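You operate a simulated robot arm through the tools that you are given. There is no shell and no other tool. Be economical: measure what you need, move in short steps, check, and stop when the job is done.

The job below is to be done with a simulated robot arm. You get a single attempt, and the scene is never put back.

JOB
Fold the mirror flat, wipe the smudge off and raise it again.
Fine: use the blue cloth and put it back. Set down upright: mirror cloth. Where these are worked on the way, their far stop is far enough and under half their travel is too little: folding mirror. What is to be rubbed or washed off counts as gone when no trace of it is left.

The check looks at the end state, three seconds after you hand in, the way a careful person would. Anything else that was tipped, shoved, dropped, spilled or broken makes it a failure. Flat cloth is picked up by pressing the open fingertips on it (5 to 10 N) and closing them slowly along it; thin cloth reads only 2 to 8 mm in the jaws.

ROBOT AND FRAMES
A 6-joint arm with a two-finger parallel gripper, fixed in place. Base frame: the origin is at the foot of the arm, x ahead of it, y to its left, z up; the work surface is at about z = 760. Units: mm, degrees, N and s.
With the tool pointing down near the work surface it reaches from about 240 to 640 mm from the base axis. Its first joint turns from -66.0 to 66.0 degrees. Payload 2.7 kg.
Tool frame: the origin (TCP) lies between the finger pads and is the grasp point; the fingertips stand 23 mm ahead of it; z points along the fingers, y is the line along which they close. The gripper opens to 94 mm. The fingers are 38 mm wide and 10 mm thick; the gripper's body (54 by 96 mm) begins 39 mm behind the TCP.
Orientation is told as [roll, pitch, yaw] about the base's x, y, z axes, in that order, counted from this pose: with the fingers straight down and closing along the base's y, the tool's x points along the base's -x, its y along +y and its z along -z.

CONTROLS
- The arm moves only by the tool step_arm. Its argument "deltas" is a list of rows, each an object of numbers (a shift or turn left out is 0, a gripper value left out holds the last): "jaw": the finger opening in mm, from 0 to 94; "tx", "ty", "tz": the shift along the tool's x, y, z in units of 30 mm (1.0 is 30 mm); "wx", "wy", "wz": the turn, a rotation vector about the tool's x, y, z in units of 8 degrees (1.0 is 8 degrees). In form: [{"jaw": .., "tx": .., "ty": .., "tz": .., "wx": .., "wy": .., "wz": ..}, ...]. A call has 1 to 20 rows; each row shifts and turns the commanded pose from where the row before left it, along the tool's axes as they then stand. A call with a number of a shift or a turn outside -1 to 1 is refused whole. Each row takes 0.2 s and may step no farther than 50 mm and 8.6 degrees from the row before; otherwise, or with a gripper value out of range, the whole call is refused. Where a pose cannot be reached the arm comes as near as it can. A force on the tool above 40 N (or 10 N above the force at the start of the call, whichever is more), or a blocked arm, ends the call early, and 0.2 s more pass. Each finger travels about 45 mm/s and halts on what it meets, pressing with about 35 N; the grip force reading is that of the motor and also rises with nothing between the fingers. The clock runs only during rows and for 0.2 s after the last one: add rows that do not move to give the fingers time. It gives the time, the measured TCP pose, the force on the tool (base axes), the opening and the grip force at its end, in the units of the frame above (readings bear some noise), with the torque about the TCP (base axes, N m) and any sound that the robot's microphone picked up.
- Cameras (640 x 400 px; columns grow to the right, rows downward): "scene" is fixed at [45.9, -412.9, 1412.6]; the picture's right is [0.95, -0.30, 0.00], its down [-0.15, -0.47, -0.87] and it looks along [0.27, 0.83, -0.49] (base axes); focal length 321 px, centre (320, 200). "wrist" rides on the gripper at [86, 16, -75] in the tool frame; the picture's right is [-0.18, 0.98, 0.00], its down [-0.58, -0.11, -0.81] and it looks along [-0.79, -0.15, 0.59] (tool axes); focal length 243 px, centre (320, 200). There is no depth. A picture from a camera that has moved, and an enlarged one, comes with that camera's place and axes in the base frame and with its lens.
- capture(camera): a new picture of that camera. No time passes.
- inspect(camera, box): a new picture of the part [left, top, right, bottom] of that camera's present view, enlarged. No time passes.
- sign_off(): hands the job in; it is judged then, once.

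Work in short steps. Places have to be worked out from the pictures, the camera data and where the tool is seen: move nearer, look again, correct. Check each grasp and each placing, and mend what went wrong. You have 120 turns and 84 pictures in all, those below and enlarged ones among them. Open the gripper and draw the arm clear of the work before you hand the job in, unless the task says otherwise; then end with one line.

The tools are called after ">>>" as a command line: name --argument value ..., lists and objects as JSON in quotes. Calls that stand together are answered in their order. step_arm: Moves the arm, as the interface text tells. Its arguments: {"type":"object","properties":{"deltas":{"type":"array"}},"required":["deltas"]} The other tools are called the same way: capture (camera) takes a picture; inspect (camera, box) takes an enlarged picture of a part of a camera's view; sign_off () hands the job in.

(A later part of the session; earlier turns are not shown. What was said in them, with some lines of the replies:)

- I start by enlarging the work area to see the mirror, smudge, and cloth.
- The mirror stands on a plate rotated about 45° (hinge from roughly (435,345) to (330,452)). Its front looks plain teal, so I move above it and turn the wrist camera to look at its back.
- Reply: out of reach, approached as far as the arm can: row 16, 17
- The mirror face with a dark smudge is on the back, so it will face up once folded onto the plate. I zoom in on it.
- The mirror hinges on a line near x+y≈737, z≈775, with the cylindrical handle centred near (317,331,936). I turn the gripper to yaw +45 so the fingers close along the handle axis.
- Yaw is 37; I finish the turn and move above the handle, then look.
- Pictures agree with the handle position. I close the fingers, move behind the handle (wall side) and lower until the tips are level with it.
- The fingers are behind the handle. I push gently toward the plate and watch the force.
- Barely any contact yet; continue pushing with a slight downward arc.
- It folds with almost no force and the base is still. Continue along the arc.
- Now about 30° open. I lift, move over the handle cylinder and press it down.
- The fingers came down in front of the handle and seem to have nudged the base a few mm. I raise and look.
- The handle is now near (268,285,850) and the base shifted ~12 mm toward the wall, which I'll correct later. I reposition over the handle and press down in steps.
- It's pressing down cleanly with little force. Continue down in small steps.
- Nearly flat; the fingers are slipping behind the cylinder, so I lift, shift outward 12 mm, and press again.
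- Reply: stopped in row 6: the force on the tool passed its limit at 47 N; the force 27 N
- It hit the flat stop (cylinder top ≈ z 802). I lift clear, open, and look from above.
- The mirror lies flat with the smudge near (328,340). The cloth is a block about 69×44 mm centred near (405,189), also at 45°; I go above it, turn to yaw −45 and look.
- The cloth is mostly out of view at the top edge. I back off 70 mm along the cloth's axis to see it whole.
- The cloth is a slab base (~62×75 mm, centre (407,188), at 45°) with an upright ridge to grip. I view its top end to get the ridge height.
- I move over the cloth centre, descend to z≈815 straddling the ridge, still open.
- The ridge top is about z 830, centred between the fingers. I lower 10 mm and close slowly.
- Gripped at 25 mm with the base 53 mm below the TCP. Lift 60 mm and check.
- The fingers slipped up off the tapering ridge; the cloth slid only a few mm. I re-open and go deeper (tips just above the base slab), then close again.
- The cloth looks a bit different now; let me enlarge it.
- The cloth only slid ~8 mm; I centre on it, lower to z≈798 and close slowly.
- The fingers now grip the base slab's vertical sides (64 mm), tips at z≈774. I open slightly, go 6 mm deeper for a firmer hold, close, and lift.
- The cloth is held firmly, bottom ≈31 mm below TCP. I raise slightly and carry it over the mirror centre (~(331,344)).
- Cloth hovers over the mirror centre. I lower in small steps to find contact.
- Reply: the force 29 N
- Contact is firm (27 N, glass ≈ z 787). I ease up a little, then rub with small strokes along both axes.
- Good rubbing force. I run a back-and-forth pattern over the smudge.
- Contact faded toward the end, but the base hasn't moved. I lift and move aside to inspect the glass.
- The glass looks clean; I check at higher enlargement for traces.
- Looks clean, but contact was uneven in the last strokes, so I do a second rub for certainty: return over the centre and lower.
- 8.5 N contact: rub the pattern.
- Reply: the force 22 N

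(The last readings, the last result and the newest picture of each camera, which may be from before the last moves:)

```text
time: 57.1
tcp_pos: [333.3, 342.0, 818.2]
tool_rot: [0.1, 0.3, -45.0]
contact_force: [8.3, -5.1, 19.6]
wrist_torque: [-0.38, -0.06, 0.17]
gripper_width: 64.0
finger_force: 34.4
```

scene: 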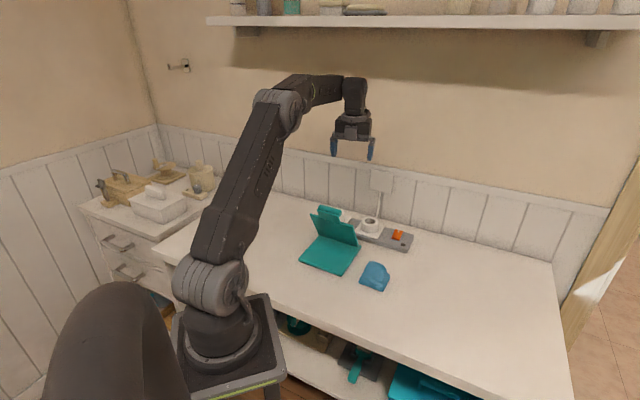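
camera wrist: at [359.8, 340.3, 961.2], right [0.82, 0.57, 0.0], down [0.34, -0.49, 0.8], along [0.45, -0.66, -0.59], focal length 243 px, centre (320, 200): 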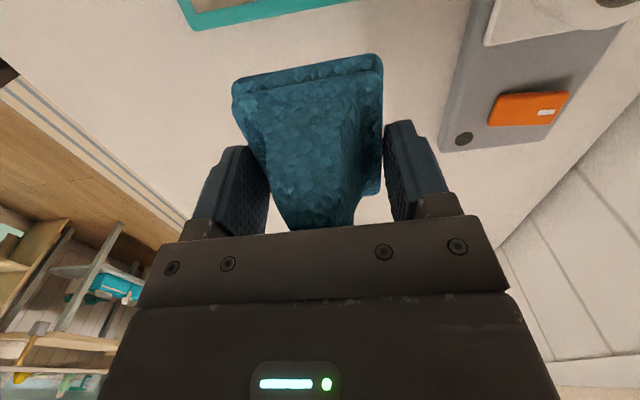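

Rubbed under full contact. I lift and carry the cloth back to its original spot (~(407,189)).

>>> step_arm --deltas '[{"tz": -0.5}, {"tz": -0.9}, {"tz": -0.6}, {"tx": -0.76, "ty": -0.26}, {"tx": -0.76, "ty": -0.26}, {"tx": -0.76, "ty": -0.26}, {"tx": -0.76, "ty": -0.26}, {"tx": -0.76, "ty": -0.26}, {"tx": -0.76, "ty": -0.26}, {"tx": -0.76, "ty": -0.26}, {"tz": 0.8}, {"tz": 0.8}, {}]'

>>> inspect --camera "scene" --box '[290, 190, 430, 300]'

```text
time: 59.9
tcp_pos: [406.8, 191.2, 830.4]
tool_rot: [-0.2, 0.3, -45.0]
contact_force: [0.8, 1.0, -0.8]
wrist_torque: [0.03, 0.0, -0.02]
gripper_width: 63.8
finger_force: 35.2
```

```text
3.64 times, centred on (360, 245) of scene
camera zoom: at [46.0, -412.9, 1412.6], right [0.95, -0.3, 0.0], down [-0.15, -0.47, -0.87], along [0.27, 0.83, -0.49], focal length 1166 px, centre (174, 36)
```

zoom: 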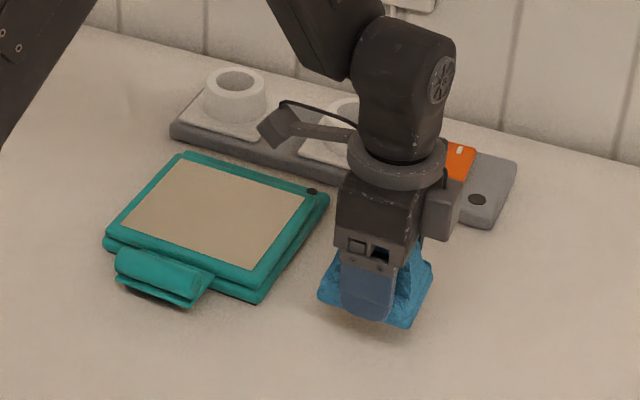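

The mirror is clean and the base unmoved. I lower the cloth to the table (contact expected near z≈792).

>>> step_arm --deltas '[{"tz": 0.7}, {"tz": 0.4}, {"tz": 0.1}, {"tz": 0.06}, {}]'

```text
time: 61.1
tcp_pos: [405.6, 190.4, 792.0]
tool_rot: [-0.1, 0.3, -45.0]
contact_force: [0.3, -0.6, 0.0]
wrist_torque: [0.04, 0.0, -0.03]
gripper_width: 64.0
finger_force: 34.8
```

>>> step_arm --deltas '[{"tz": 0.05}, {}]'

```text
time: 61.7
tcp_pos: [405.9, 191.0, 790.9]
tool_rot: [-0.1, 0.4, -45.0]
contact_force: [-5.2, 0.5, 9.8]
wrist_torque: [-0.09, 0.23, -0.05]
gripper_width: 64.0
finger_force: 34.5
```

Touching the table at 10 N. I open slowly and withdraw straight up.

>>> step_arm --deltas '[{"jaw": 70}, {"jaw": 78}, {"jaw": 86}, {"jaw": 94}, {}, {"tz": -0.5}, {"tz": -0.9}, {"tz": -0.9}, {"tz": -0.9}, {"tz": -0.9}, {"tx": 0.8}, {"tx": 0.8}]'

>>> inspect --camera "scene" --box '[290, 190, 430, 300]'

>>> capture --camera "wrist"

```text
time: 64.3
tcp_pos: [373.5, 224.1, 913.2]
tool_rot: [-0.1, 0.2, -45.1]
contact_force: [-0.8, 0.9, -0.3]
wrist_torque: [-0.02, -0.01, 0.01]
gripper_width: 94.0
finger_force: 0.1
```

```text
3.64 times, centred on (360, 245) of scene
camera zoom: at [45.9, -413.0, 1412.6], right [0.95, -0.3, 0.0], down [-0.15, -0.47, -0.87], along [0.27, 0.83, -0.49], focal length 1166 px, centre (174, 36)
```

zoom: 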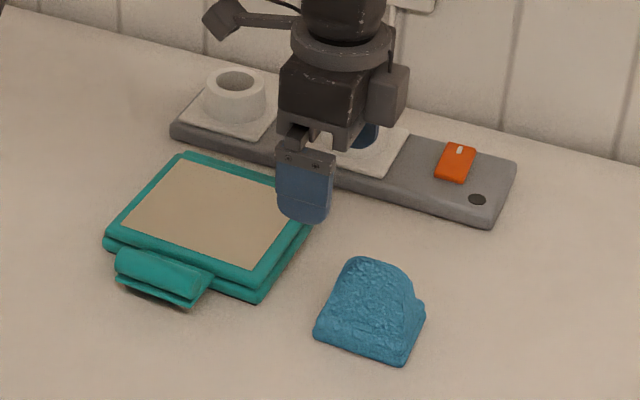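

```text
41 pictures are left
camera wrist: at [323.2, 297.2, 987.3], right [0.82, 0.57, 0.0], down [0.34, -0.49, 0.8], along [0.45, -0.66, -0.59], focal length 243 px, centre (320, 200)
```

wrist: 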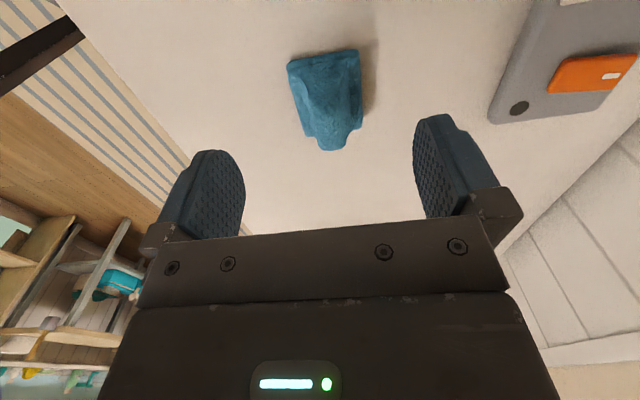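

The cloth is back on its original spot, upright. Next I raise the mirror: the folded handle's centre is near (260,273,792); I move above it and turn to yaw +45.

>>> step_arm --deltas '[{"tx": 0.77, "ty": -0.32}, {"tx": 0.77, "ty": -0.32}, {"tx": 0.77, "ty": -0.32}, {"tx": 0.77, "ty": -0.32}, {"tx": 0.77, "ty": -0.31}, {"wz": -1}, {"wz": -1}, {"wz": -1}, {"wz": -1}, {"wz": -1}, {"wz": -1}, {"wz": -1}, {"wz": -1}, {"wz": -1}, {"wz": -1}, {"wz": -1}, {"wz": -0.25}]'

>>> capture --camera "wrist"

>>> inspect --camera "scene" --box '[280, 170, 420, 290]'

```text
time: 67.9
tcp_pos: [258.0, 273.4, 912.9]
tool_rot: [0.2, 0.2, 45.3]
contact_force: [0.4, -0.2, -0.1]
wrist_torque: [-0.01, 0.02, 0.0]
gripper_width: 93.9
finger_force: 0.0
```

```text
40 pictures are left
camera wrist: at [185.3, 222.6, 987.7], right [-0.57, 0.82, 0.0], down [0.49, 0.33, 0.8], along [0.66, 0.46, -0.59], focal length 243 px, centre (320, 200)
```

wrist: 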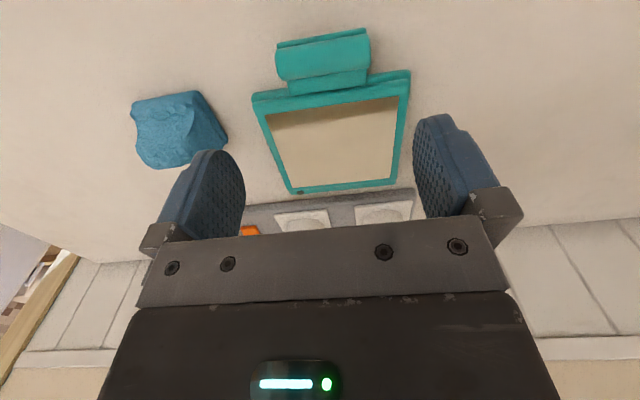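

```text
3.33 times, centred on (350, 230) of scene
camera zoom: at [45.9, -412.9, 1412.6], right [0.95, -0.3, 0.0], down [-0.15, -0.47, -0.87], along [0.27, 0.83, -0.49], focal length 1069 px, centre (220, 100)
```

zoom: 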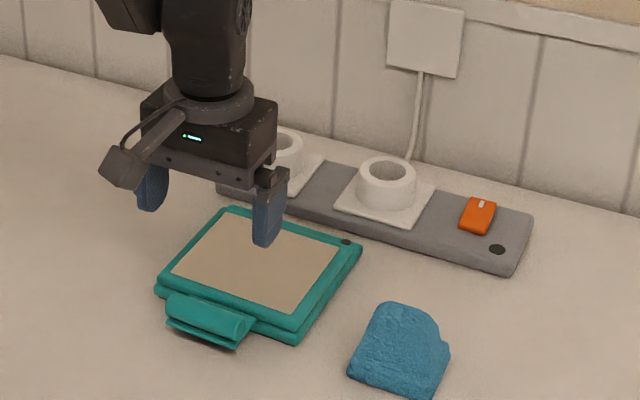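

The glass is clean in this view too, and the handle is centred below the gripper. I descend to just above it and check alignment.

>>> step_arm --deltas '[{"tz": 0.9}, {"tz": 0.9}, {"tz": 0.8}]'

>>> capture --camera "wrist"

>>> inspect --camera "scene" --box '[290, 200, 390, 280]'

```text
time: 68.7
tcp_pos: [257.9, 274.9, 834.9]
tool_rot: [0.2, 0.1, 45.0]
contact_force: [-1.2, 0.8, -1.2]
wrist_torque: [0.0, 0.03, -0.01]
gripper_width: 94.1
finger_force: 0.0
```

```text
38 pictures are left
camera wrist: at [185.5, 225.5, 909.2], right [-0.57, 0.82, 0.0], down [0.49, 0.33, 0.8], along [0.66, 0.46, -0.59], focal length 243 px, centre (320, 200)
```

wrist: 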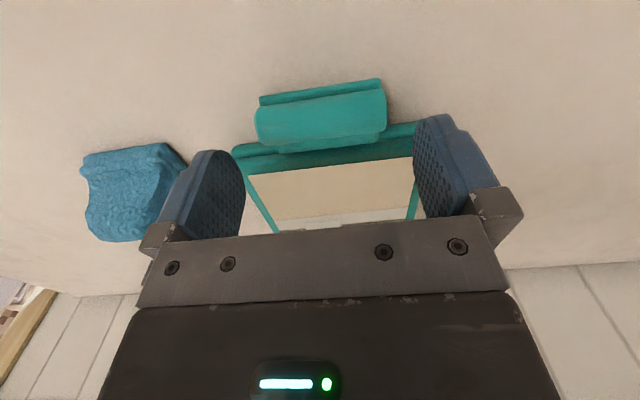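

```text
5.00 times, centred on (340, 240) of scene
camera zoom: at [45.9, -412.9, 1412.6], right [0.95, -0.3, 0.0], down [-0.15, -0.47, -0.87], along [0.27, 0.83, -0.49], focal length 1604 px, centre (220, 0)
```

zoom: 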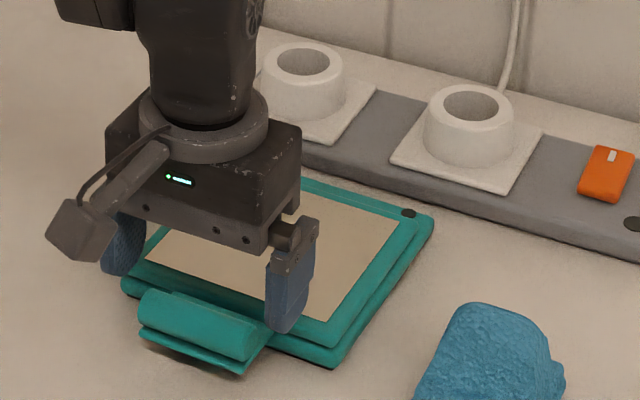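

Aligned laterally; the handle is ~6 mm farther out. I shift, descend to z≈800 and close slowly on the handle ends.

>>> step_arm --deltas '[{"tx": 0.28}, {"tz": 0.6}, {"tz": 0.55}, {"jaw": 88}, {"jaw": 82}, {"jaw": 76}, {"jaw": 70}, {"jaw": 64}, {}, {}]'

>>> inspect --camera "scene" --box '[290, 200, 390, 280]'

```text
time: 70.9
tcp_pos: [254.2, 267.9, 800.6]
tool_rot: [0.3, 0.2, 45.1]
contact_force: [-3.2, 1.7, -0.2]
wrist_torque: [-0.09, -0.16, 0.14]
gripper_width: 70.2
finger_force: 34.8
```

```text
5.00 times, centred on (340, 240) of scene
camera zoom: at [45.9, -412.9, 1412.6], right [0.95, -0.3, 0.0], down [-0.15, -0.47, -0.87], along [0.27, 0.83, -0.49], focal length 1604 px, centre (220, 0)
```

zoom: 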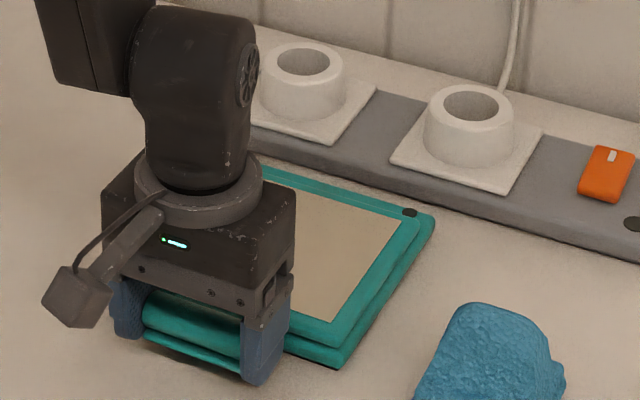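

Handle held at 70 mm. I begin lifting along the hinge arc in small steps.

>>> step_arm --deltas '[{"tz": -0.321, "tx": -0.033}, {"tz": -0.319, "tx": -0.049}, {"tz": -0.316, "tx": -0.066}, {"tz": -0.312, "tx": -0.083}, {}]'

>>> inspect --camera "scene" --box '[290, 190, 390, 270]'

```text
time: 72.1
tcp_pos: [257.4, 270.4, 841.4]
tool_rot: [0.3, 0.3, 45.0]
contact_force: [-0.8, -0.1, -5.6]
wrist_torque: [-0.8, 0.54, 0.0]
gripper_width: 69.7
finger_force: 34.9
```

```text
5.00 times, centred on (340, 230) of scene
camera zoom: at [46.0, -412.9, 1412.6], right [0.95, -0.3, 0.0], down [-0.15, -0.47, -0.87], along [0.27, 0.83, -0.49], focal length 1604 px, centre (220, 50)
```

zoom: 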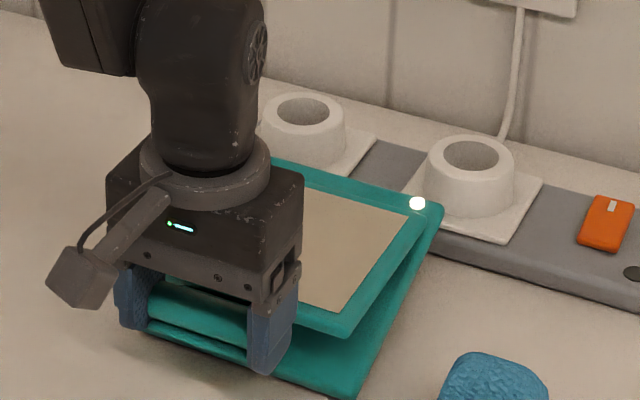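

The pads held the handle rigidly, so the panel stayed level and the base's back rose instead. I reverse the move to set the base down again.

>>> step_arm --deltas '[{"tz": 0.312, "tx": 0.083}, {"tz": 0.316, "tx": 0.066}, {"tz": 0.319, "tx": 0.049}, {"tz": 0.321, "tx": 0.033}, {}]'

>>> inspect --camera "scene" --box '[290, 200, 390, 280]'

```text
time: 73.3
tcp_pos: [250.9, 266.4, 801.2]
tool_rot: [0.3, 0.1, 44.8]
contact_force: [-2.5, -5.1, 6.6]
wrist_torque: [0.37, -1.14, -0.37]
gripper_width: 69.8
finger_force: 34.6
```

```text
5.00 times, centred on (340, 240) of scene
camera zoom: at [45.8, -413.1, 1412.5], right [0.95, -0.3, 0.0], down [-0.15, -0.47, -0.87], along [0.27, 0.83, -0.49], focal length 1604 px, centre (220, 0)
```

zoom: 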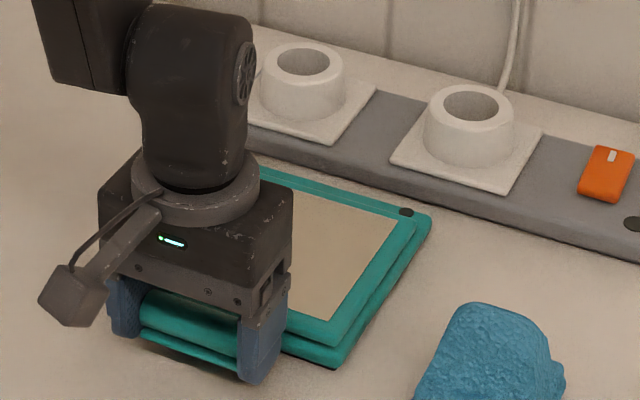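

The base is back down flat. Since I'm holding it, I slide it the ~9 mm back toward its original place (along −u).

>>> step_arm --deltas '[{"tz": -0.03, "tx": 0.1}, {"tx": 0.1}, {"tx": 0.12}, {}]'

>>> inspect --camera "scene" --box '[290, 200, 390, 280]'

```text
time: 74.3
tcp_pos: [245.0, 260.5, 801.2]
tool_rot: [0.3, 0.1, 45.1]
contact_force: [2.2, 4.8, 1.2]
wrist_torque: [0.35, -0.43, 0.36]
gripper_width: 70.0
finger_force: 34.6
```

```text
5.00 times, centred on (340, 240) of scene
camera zoom: at [46.0, -412.9, 1412.6], right [0.95, -0.3, 0.0], down [-0.15, -0.47, -0.87], along [0.27, 0.83, -0.49], focal length 1604 px, centre (220, 0)
```

zoom: 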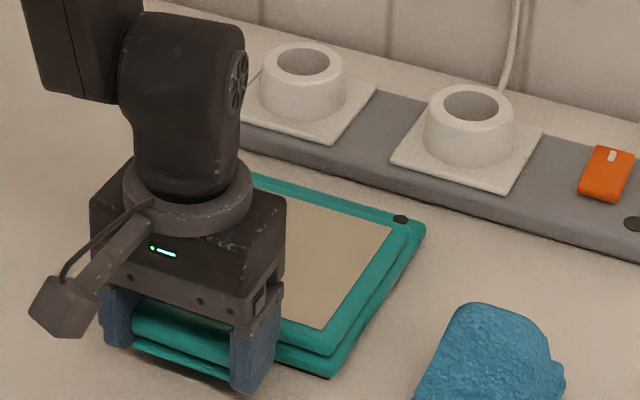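

The base is back at its original place. Now I raise the mirror turning the tool together with the panel about the hinge (5° per row).

>>> step_arm --deltas '[{"tx": -0.045, "tz": -0.272, "wy": 0.3125}, {"tx": -0.045, "tz": -0.272, "wy": 0.3125}, {"tx": -0.045, "tz": -0.272, "wy": 0.3125}, {"tx": -0.045, "tz": -0.272, "wy": 0.3125}, {}]'

>>> inspect --camera "scene" --box '[290, 190, 390, 270]'

```text
time: 75.5
tcp_pos: [250.9, 263.2, 833.5]
tool_rot: [0.2, 10.3, 45.1]
contact_force: [-0.6, -1.5, -6.3]
wrist_torque: [-0.79, 0.52, -0.13]
gripper_width: 69.6
finger_force: 35.1
```

```text
5.00 times, centred on (340, 230) of scene
camera zoom: at [46.0, -412.9, 1412.6], right [0.95, -0.3, 0.0], down [-0.15, -0.47, -0.87], along [0.27, 0.83, -0.49], focal length 1604 px, centre (220, 50)
```

zoom: 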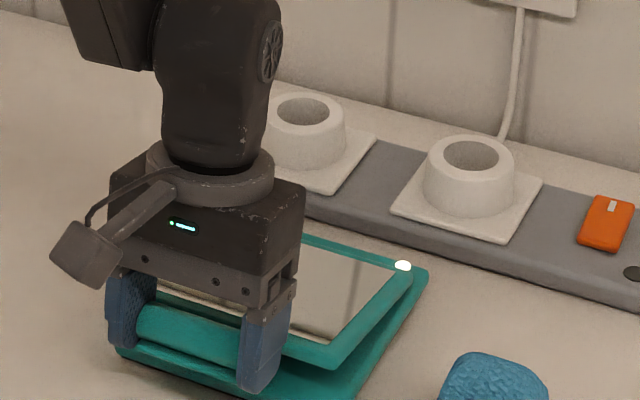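

Let me check whether the base is fully on the table.

>>> inspect --camera "scene" --box '[320, 225, 376, 275]'

```text
8.00 times, centred on (348, 250) of scene
camera zoom: at [46.0, -412.9, 1412.6], right [0.95, -0.3, 0.0], down [-0.15, -0.47, -0.87], along [0.27, 0.83, -0.49], focal length 2566 px, centre (96, -200)
```

zoom: 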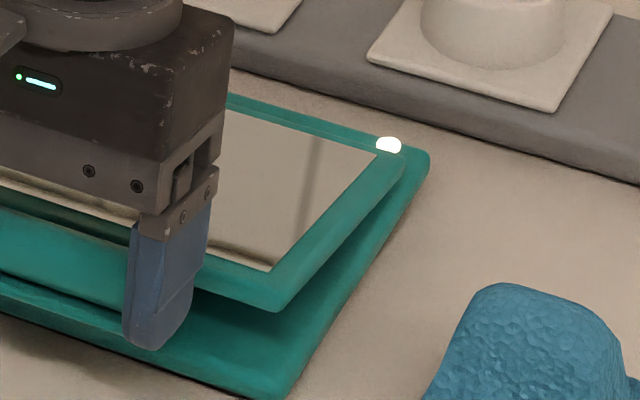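

The back of the base appears to hang slightly (6 N load, +y torque). I turn the tool a few more degrees in place to let it settle.

>>> step_arm --deltas '[{"wy": 0.25}, {"wy": 0.25}, {}]'

>>> inspect --camera "scene" --box '[320, 225, 376, 275]'

```text
time: 76.3
tcp_pos: [251.1, 266.4, 836.4]
tool_rot: [0.3, 13.9, 45.1]
contact_force: [5.8, 1.6, 5.2]
wrist_torque: [0.35, -1.3, -0.02]
gripper_width: 69.9
finger_force: 35.0
```

```text
8.00 times, centred on (348, 250) of scene
camera zoom: at [46.0, -413.0, 1412.6], right [0.95, -0.3, 0.0], down [-0.15, -0.47, -0.87], along [0.27, 0.83, -0.49], focal length 2566 px, centre (96, -200)
```

zoom: 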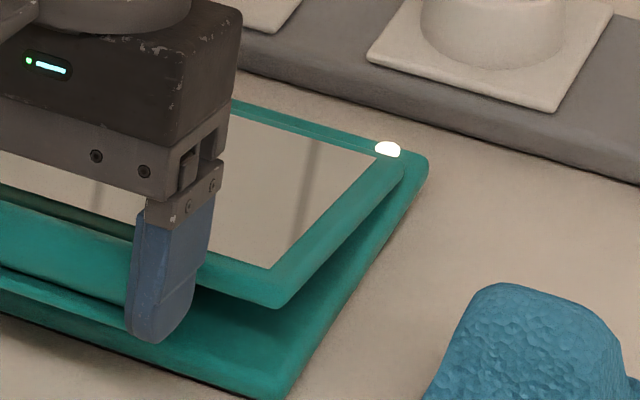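

Base settled back on the table. I continue the arc, with translation slightly leading the turn.

>>> step_arm --deltas '[{"tz": -0.33, "tx": -0.025, "wy": 0.3}, {"tz": -0.33, "tx": -0.025, "wy": 0.32}, {"tz": -0.33, "tx": -0.03, "wy": 0.34}, {}]'

>>> inspect --camera "scene" --box '[320, 225, 376, 275]'

```text
time: 77.3
tcp_pos: [257.0, 272.1, 861.6]
tool_rot: [0.3, 22.0, 45.1]
contact_force: [-1.2, -0.3, -6.1]
wrist_torque: [-0.8, 0.51, -0.09]
gripper_width: 69.8
finger_force: 34.9
```

```text
8.00 times, centred on (348, 250) of scene
camera zoom: at [46.0, -412.9, 1412.6], right [0.95, -0.3, 0.0], down [-0.15, -0.47, -0.87], along [0.27, 0.83, -0.49], focal length 2566 px, centre (96, -200)
```

zoom: 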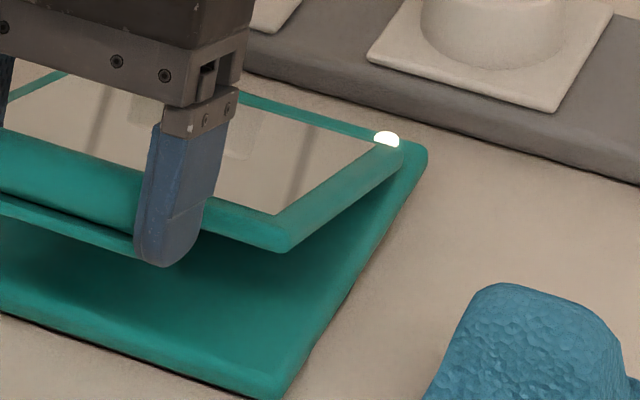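

Panel ~20° up with base corner stable. Settle with a small extra turn, then continue.

>>> step_arm --deltas '[{"wy": 0.35}, {"tz": -0.33, "tx": -0.03, "wy": 0.37}, {"tz": -0.33, "tx": -0.03, "wy": 0.37}, {"tz": -0.33, "tx": -0.03, "wy": 0.37}, {"tz": -0.33, "tx": -0.03, "wy": 0.37}, {"wy": 0.2}, {}]'

>>> inspect --camera "scene" --box '[290, 170, 400, 280]'

```text
time: 78.9
tcp_pos: [274.1, 288.8, 893.2]
tool_rot: [0.3, 38.0, 45.2]
contact_force: [2.2, 6.3, 4.2]
wrist_torque: [0.43, -1.13, 0.37]
gripper_width: 70.0
finger_force: 35.0
```

```text
3.64 times, centred on (345, 225) of scene
camera zoom: at [45.9, -412.8, 1412.6], right [0.95, -0.3, 0.0], down [-0.15, -0.47, -0.87], along [0.27, 0.83, -0.49], focal length 1166 px, centre (229, 109)
```

zoom: 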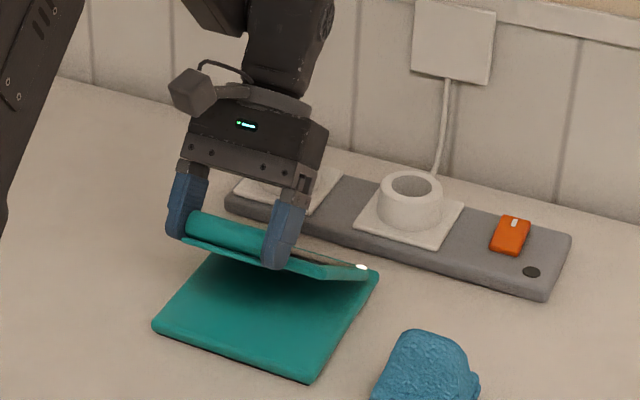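

Going very well. Continue the arc in the same way.

>>> step_arm --deltas '[{"tz": -0.33, "wy": 0.3}, {"tz": -0.33, "wy": 0.35}, {"tz": -0.33, "wy": 0.37}, {"tz": -0.33, "wy": 0.37}, {"wy": 0.1}, {}]'

>>> inspect --camera "scene" --box '[290, 170, 400, 280]'

```text
time: 80.3
tcp_pos: [291.1, 308.1, 923.7]
tool_rot: [0.3, 49.8, 45.3]
contact_force: [0.1, 1.6, -4.6]
wrist_torque: [-0.31, 0.04, 0.13]
gripper_width: 70.1
finger_force: 35.1
```

```text
3.64 times, centred on (345, 225) of scene
camera zoom: at [46.0, -412.8, 1412.6], right [0.95, -0.3, 0.0], down [-0.15, -0.47, -0.87], along [0.27, 0.83, -0.49], focal length 1166 px, centre (229, 109)
```

zoom: 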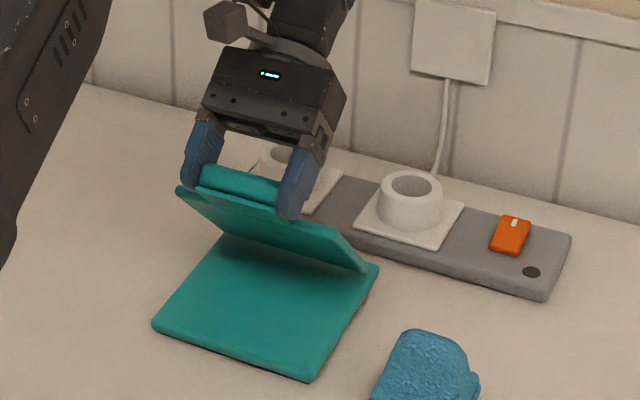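

Panel about 45° and base steady. Continue toward the original angle.

>>> step_arm --deltas '[{"tz": -0.33, "tx": 0.0, "wy": 0.37}, {"tz": -0.33, "wy": 0.37}, {"tz": -0.33, "wy": 0.37}, {"tz": -0.33, "wy": 0.37}, {}]'

>>> inspect --camera "scene" --box '[280, 180, 430, 300]'

```text
time: 81.5
tcp_pos: [289.6, 300.7, 930.6]
tool_rot: [0.5, 61.4, 45.4]
contact_force: [3.9, 3.2, 0.1]
wrist_torque: [0.44, -0.73, 0.01]
gripper_width: 69.8
finger_force: 34.2
out of reach, approached as far as the arm can: row 3, 4
```

```text
3.33 times, centred on (355, 240) of scene
camera zoom: at [46.0, -412.9, 1412.6], right [0.95, -0.3, 0.0], down [-0.15, -0.47, -0.87], along [0.27, 0.83, -0.49], focal length 1069 px, centre (203, 67)
```

zoom: 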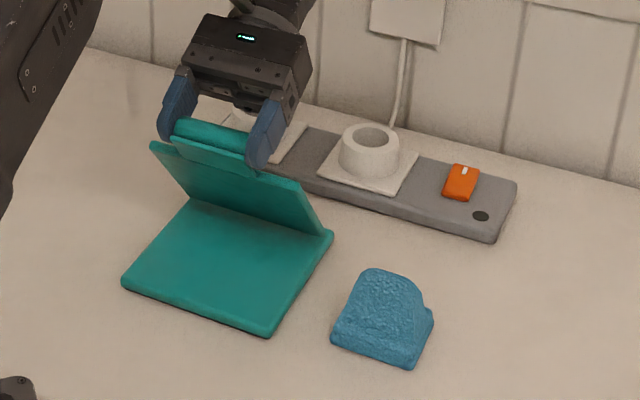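

The arm hit its reach limit at ~50° and dragged the base ~13 mm toward the front. I release the handle, back out along the tool axis, and will finish by pushing from the front.

>>> step_arm --deltas '[{"jaw": 80}, {"jaw": 94}, {}, {"tz": -0.4}, {"tz": -0.5}, {"tz": -0.5}]'

>>> inspect --camera "scene" --box '[280, 180, 430, 300]'

```text
time: 82.9
tcp_pos: [288.7, 297.1, 930.1]
tool_rot: [0.5, 61.6, 45.4]
contact_force: [-0.4, -0.5, 1.3]
wrist_torque: [0.01, -0.01, 0.01]
gripper_width: 93.9
finger_force: 0.1
out of reach, approached as far as the arm can: row 4, 5, 6
```

```text
3.33 times, centred on (355, 240) of scene
camera zoom: at [45.9, -412.9, 1412.6], right [0.95, -0.3, 0.0], down [-0.15, -0.47, -0.87], along [0.27, 0.83, -0.49], focal length 1069 px, centre (203, 67)
```

zoom: 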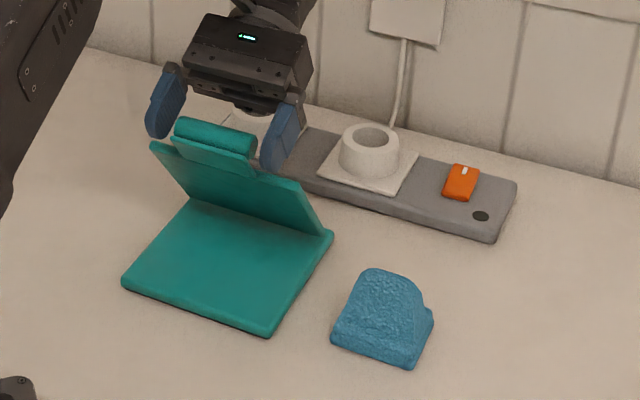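

Released; the mirror stays put. I move straight up while unwinding the tilt.

>>> step_arm --deltas '[{"tx": 0.44, "tz": -0.24, "wy": -0.2}, {"tx": 0.44, "tz": -0.24, "wy": -0.2}, {"tx": 0.5, "tz": -0.3, "wy": -0.3}, {"tx": 0.5, "tz": -0.3, "wy": -0.6}, {"tx": 0.45, "tz": -0.4, "wy": -0.8}]'

```text
time: 84.1
tcp_pos: [288.3, 297.4, 1013.6]
tool_rot: [0.3, 45.1, 45.3]
contact_force: [-0.4, -0.4, -0.3]
wrist_torque: [0.01, 0.04, 0.03]
gripper_width: 94.1
finger_force: 0.1
```

Now I untilt fully, close the fingers and move to the front side of the panel.

>>> step_arm --deltas '[{"wy": -1, "jaw": 0}, {"wy": -1}, {"wy": -1}, {"wy": -1}, {"wy": -1}, {"wy": -0.64}, {}]'

>>> step_arm --deltas '[{"tx": 0.8}, {"tx": 0.8}, {"tx": 0.1}, {"tz": 0.9}, {"tz": 0.9}, {"tz": 0.9}]'

>>> inspect --camera "scene" --box '[280, 160, 430, 280]'

>>> capture --camera "wrist"

```text
time: 85.7
tcp_pos: [287.6, 299.4, 1012.1]
tool_rot: [0.2, -0.2, 45.0]
contact_force: [0.3, 0.4, -0.2]
wrist_torque: [0.0, 0.03, -0.04]
gripper_width: 0.3
finger_force: 35.0
```

```text
time: 87.1
tcp_pos: [251.6, 263.5, 933.6]
tool_rot: [0.3, 0.0, 45.0]
contact_force: [-0.2, -0.9, 0.3]
wrist_torque: [0.0, -0.01, 0.03]
gripper_width: 0.1
finger_force: 35.0
```

```text
3.33 times, centred on (355, 220) of scene
camera zoom: at [45.9, -412.9, 1412.6], right [0.95, -0.3, 0.0], down [-0.15, -0.47, -0.87], along [0.27, 0.83, -0.49], focal length 1069 px, centre (203, 133)
```

zoom: 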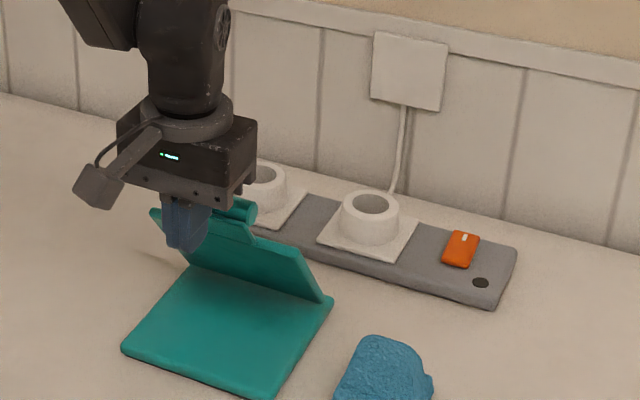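

```text
23 pictures are left
camera wrist: at [177.8, 212.5, 1007.4], right [-0.57, 0.82, 0.01], down [0.49, 0.33, 0.81], along [0.66, 0.46, -0.59], focal length 243 px, centre (320, 200)
```

wrist: 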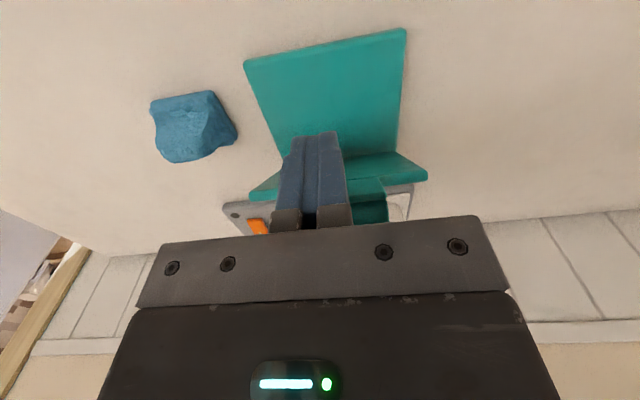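

Fingers are in front of the panel. I lower a little and push toward the wall in steps.

>>> step_arm --deltas '[{"tz": 0.4}, {"tx": -0.4}, {"tx": -0.4}, {"tx": -0.3}, {}]'

>>> inspect --camera "scene" --box '[280, 180, 430, 300]'

```text
time: 88.3
tcp_pos: [275.5, 284.9, 921.2]
tool_rot: [0.3, -0.1, 45.0]
contact_force: [0.0, -0.9, -0.1]
wrist_torque: [-0.02, -0.01, 0.0]
gripper_width: 0.2
finger_force: 35.2
```

```text
3.33 times, centred on (355, 240) of scene
camera zoom: at [45.9, -412.9, 1412.6], right [0.95, -0.3, 0.0], down [-0.15, -0.47, -0.87], along [0.27, 0.83, -0.49], focal length 1069 px, centre (203, 67)
```

zoom: 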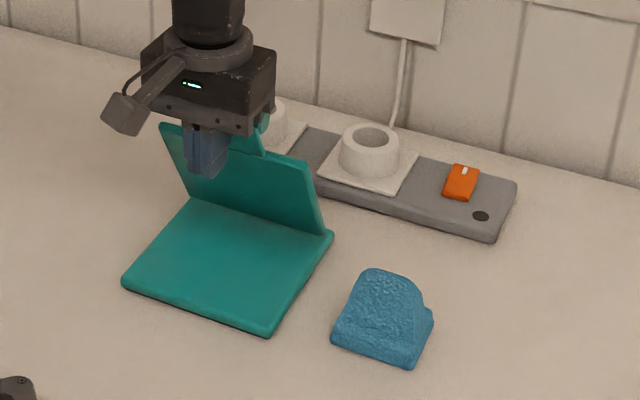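

The panel is back to about its original angle. I push a few mm more to feel whether there is a stop.

>>> step_arm --deltas '[{"tx": -0.15}, {"tx": -0.15}, {}]'

>>> inspect --camera "scene" --box '[280, 180, 430, 300]'

```text
time: 89.1
tcp_pos: [282.1, 291.9, 919.4]
tool_rot: [0.3, 0.0, 45.0]
contact_force: [-3.0, -3.5, 2.6]
wrist_torque: [0.12, -0.11, 0.04]
gripper_width: 0.1
finger_force: 35.5
```

```text
3.33 times, centred on (355, 240) of scene
camera zoom: at [45.8, -413.1, 1412.6], right [0.95, -0.3, 0.0], down [-0.15, -0.47, -0.87], along [0.27, 0.83, -0.49], focal length 1069 px, centre (203, 67)
```

zoom: 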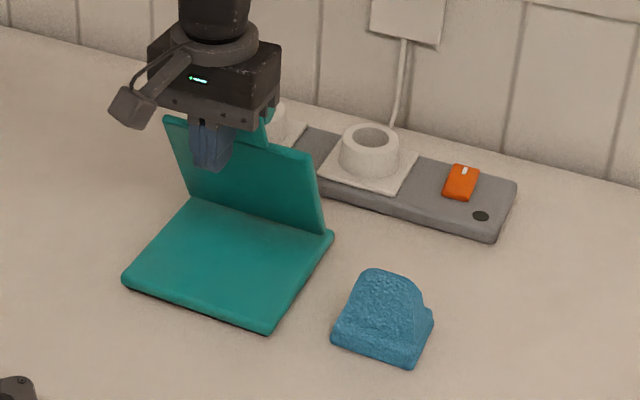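

About 5 N resistance now: the upper stop, slightly beyond the original angle. I back off, go down in front of the plate (front edge u≈383) to slide the base ~20 mm back to its place.

>>> step_arm --deltas '[{"tx": 0.6}, {"tx": 0.8}, {"tx": 0.8}, {"tz": 0.9}, {"tz": 0.9}, {"tz": 0.9}, {"tz": 0.9}, {"tz": 0.7}, {}]'

>>> inspect --camera "scene" --box '[280, 180, 430, 300]'

```text
time: 91.1
tcp_pos: [236.2, 245.6, 792.4]
tool_rot: [0.3, -0.1, 45.0]
contact_force: [0.1, 0.4, -0.5]
wrist_torque: [-0.02, 0.02, 0.03]
gripper_width: 0.0
finger_force: 34.9
```

```text
3.33 times, centred on (355, 240) of scene
camera zoom: at [46.0, -412.9, 1412.6], right [0.95, -0.3, 0.0], down [-0.15, -0.47, -0.87], along [0.27, 0.83, -0.49], focal length 1069 px, centre (203, 67)
```

zoom: 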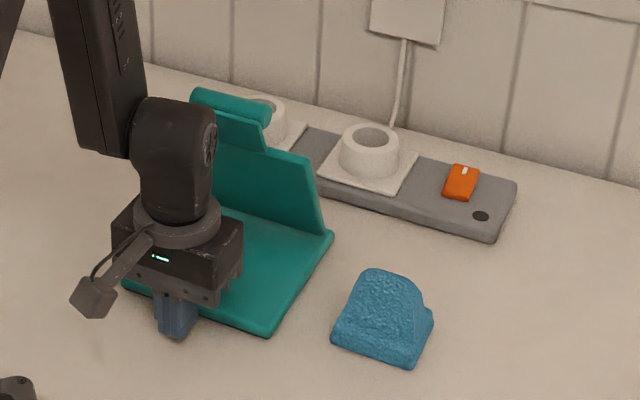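

Mirror stands up well. I lower a few mm, centre on the plate's front edge, and push slowly.

>>> step_arm --deltas '[{"ty": 0.18, "tz": 0.13}, {"tx": -0.25}, {"tx": -0.25}, {"tx": -0.25}, {"tx": -0.2}, {}]'

>>> inspect --camera "scene" --box '[280, 180, 430, 300]'

```text
time: 92.5
tcp_pos: [253.3, 269.5, 787.8]
tool_rot: [0.3, 0.0, 44.9]
contact_force: [-3.1, -3.5, 1.3]
wrist_torque: [-0.09, 0.03, -0.02]
gripper_width: 0.0
finger_force: 35.7
```

```text
3.33 times, centred on (355, 240) of scene
camera zoom: at [45.9, -413.0, 1412.6], right [0.95, -0.3, 0.0], down [-0.15, -0.47, -0.87], along [0.27, 0.83, -0.49], focal length 1069 px, centre (203, 67)
```

zoom: 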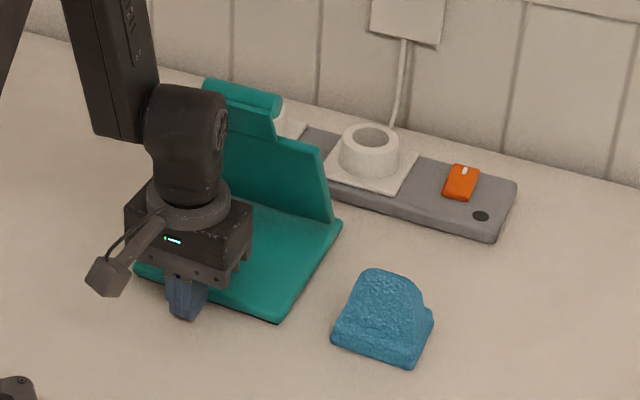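

The base corners coincide with the original ones. I back off, raise and open, then check everything.

>>> step_arm --deltas '[{"tx": 0.4}, {"tx": 0.4}, {"tz": -0.9}, {"tz": -0.9}, {"tz": -0.9}, {"tz": -0.9}, {"tz": -0.9}, {"tz": -0.9, "jaw": 94}, {"tz": -0.9}, {"tz": -0.9}, {"tz": -0.9}]'

>>> inspect --camera "scene" --box '[280, 180, 430, 300]'

>>> capture --camera "scene"

```text
time: 94.9
tcp_pos: [234.7, 252.4, 1030.9]
tool_rot: [0.2, 0.0, 45.0]
contact_force: [-0.6, -0.1, 0.7]
wrist_torque: [0.0, 0.02, 0.0]
gripper_width: 86.5
finger_force: 0.1
```

```text
3.33 times, centred on (355, 240) of scene
camera zoom: at [45.9, -412.9, 1412.6], right [0.95, -0.3, 0.0], down [-0.15, -0.47, -0.87], along [0.27, 0.83, -0.49], focal length 1069 px, centre (203, 67)
```

zoom: 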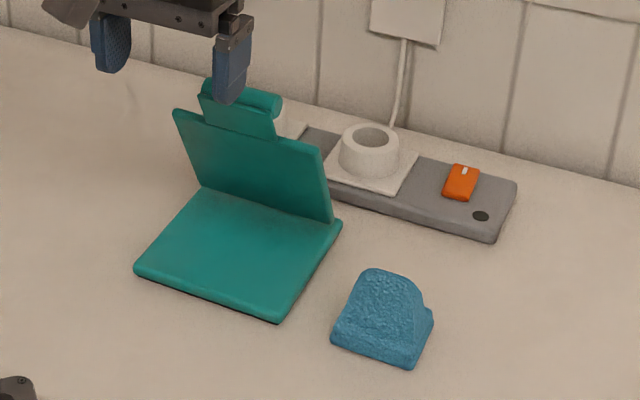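

```text
17 pictures are left
```

scene: 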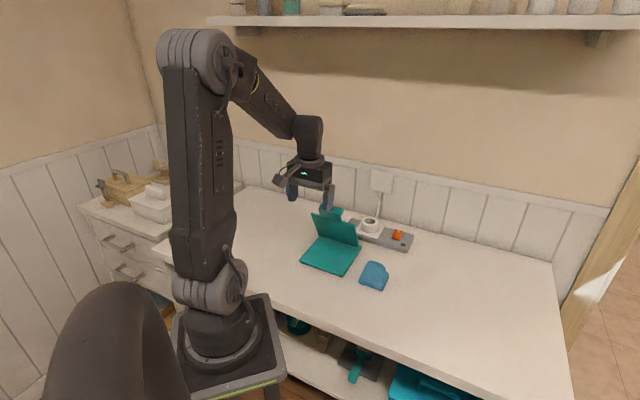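

Mirror, cloth and base are all in place. One last check of the glass from behind for any remaining trace.

>>> step_arm --deltas '[{"tz": -0.9}, {"tz": -0.8}, {"tx": -0.91, "ty": -0.08}, {"tx": -0.91, "ty": -0.08}, {"tx": -0.91, "ty": -0.08}, {"tx": -0.91, "ty": -0.08}, {"tx": -0.91, "ty": -0.08}, {"tx": -0.91, "ty": -0.08}, {"tx": -0.91, "ty": -0.08}, {"tx": -0.91, "ty": -0.08}]'

>>> step_arm --deltas '[{"wz": 1}, {"wz": 1}, {"wz": 1}, {"wz": 1}, {"wz": 1}, {"wz": 1}, {"wz": 1}, {"wz": 1}, {"wz": 1}, {"wz": 1}, {"wz": 1}, {"wz": 1}, {"wz": 1}, {"wz": 1}, {"wz": 1}, {"wz": 1}, {"wz": 1}, {"wz": 1}, {"wz": 1}, {"wz": 1}]'

>>> inspect --camera "wrist" --box '[230, 0, 450, 170]'

```text
time: 97.1
tcp_pos: [402.4, 392.2, 1081.2]
tool_rot: [0.3, -0.1, 45.0]
contact_force: [0.6, 0.1, -0.1]
wrist_torque: [-0.01, 0.0, 0.0]
gripper_width: 94.0
finger_force: 0.0
```

```text
time: 101.3
tcp_pos: [403.0, 393.3, 1080.5]
tool_rot: [-0.3, 0.2, -115.1]
contact_force: [-0.4, -0.6, -0.1]
wrist_torque: [0.04, -0.02, 0.0]
gripper_width: 94.0
finger_force: 0.0
```

```text
2.35 times, centred on (340, 85) of wrist
camera zoom: at [453.5, 463.7, 1155.2], right [0.81, -0.58, 0.0], down [-0.34, -0.48, 0.81], along [-0.47, -0.65, -0.59], focal length 571 px, centre (273, 471)
```

zoom: 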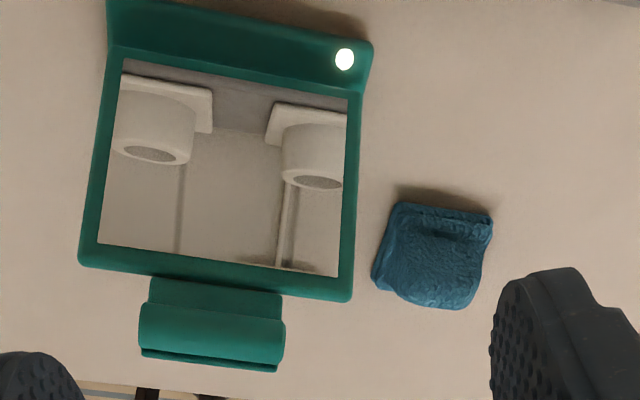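

The glass is spotless, the mirror is up, and the cloth stands in its place. The arm is clear and open, so I hand in.

>>> sign_off

```text
The job is handed in.
```

I folded the mirror flat, wiped the smudge off with the blue cloth until no trace showed, and raised the mirror to its upper stop. The cloth stands upright back on its spot. The mirror's base slid by up to about 20 mm while I worked, and I pushed it back to within about 2 mm of where it started.
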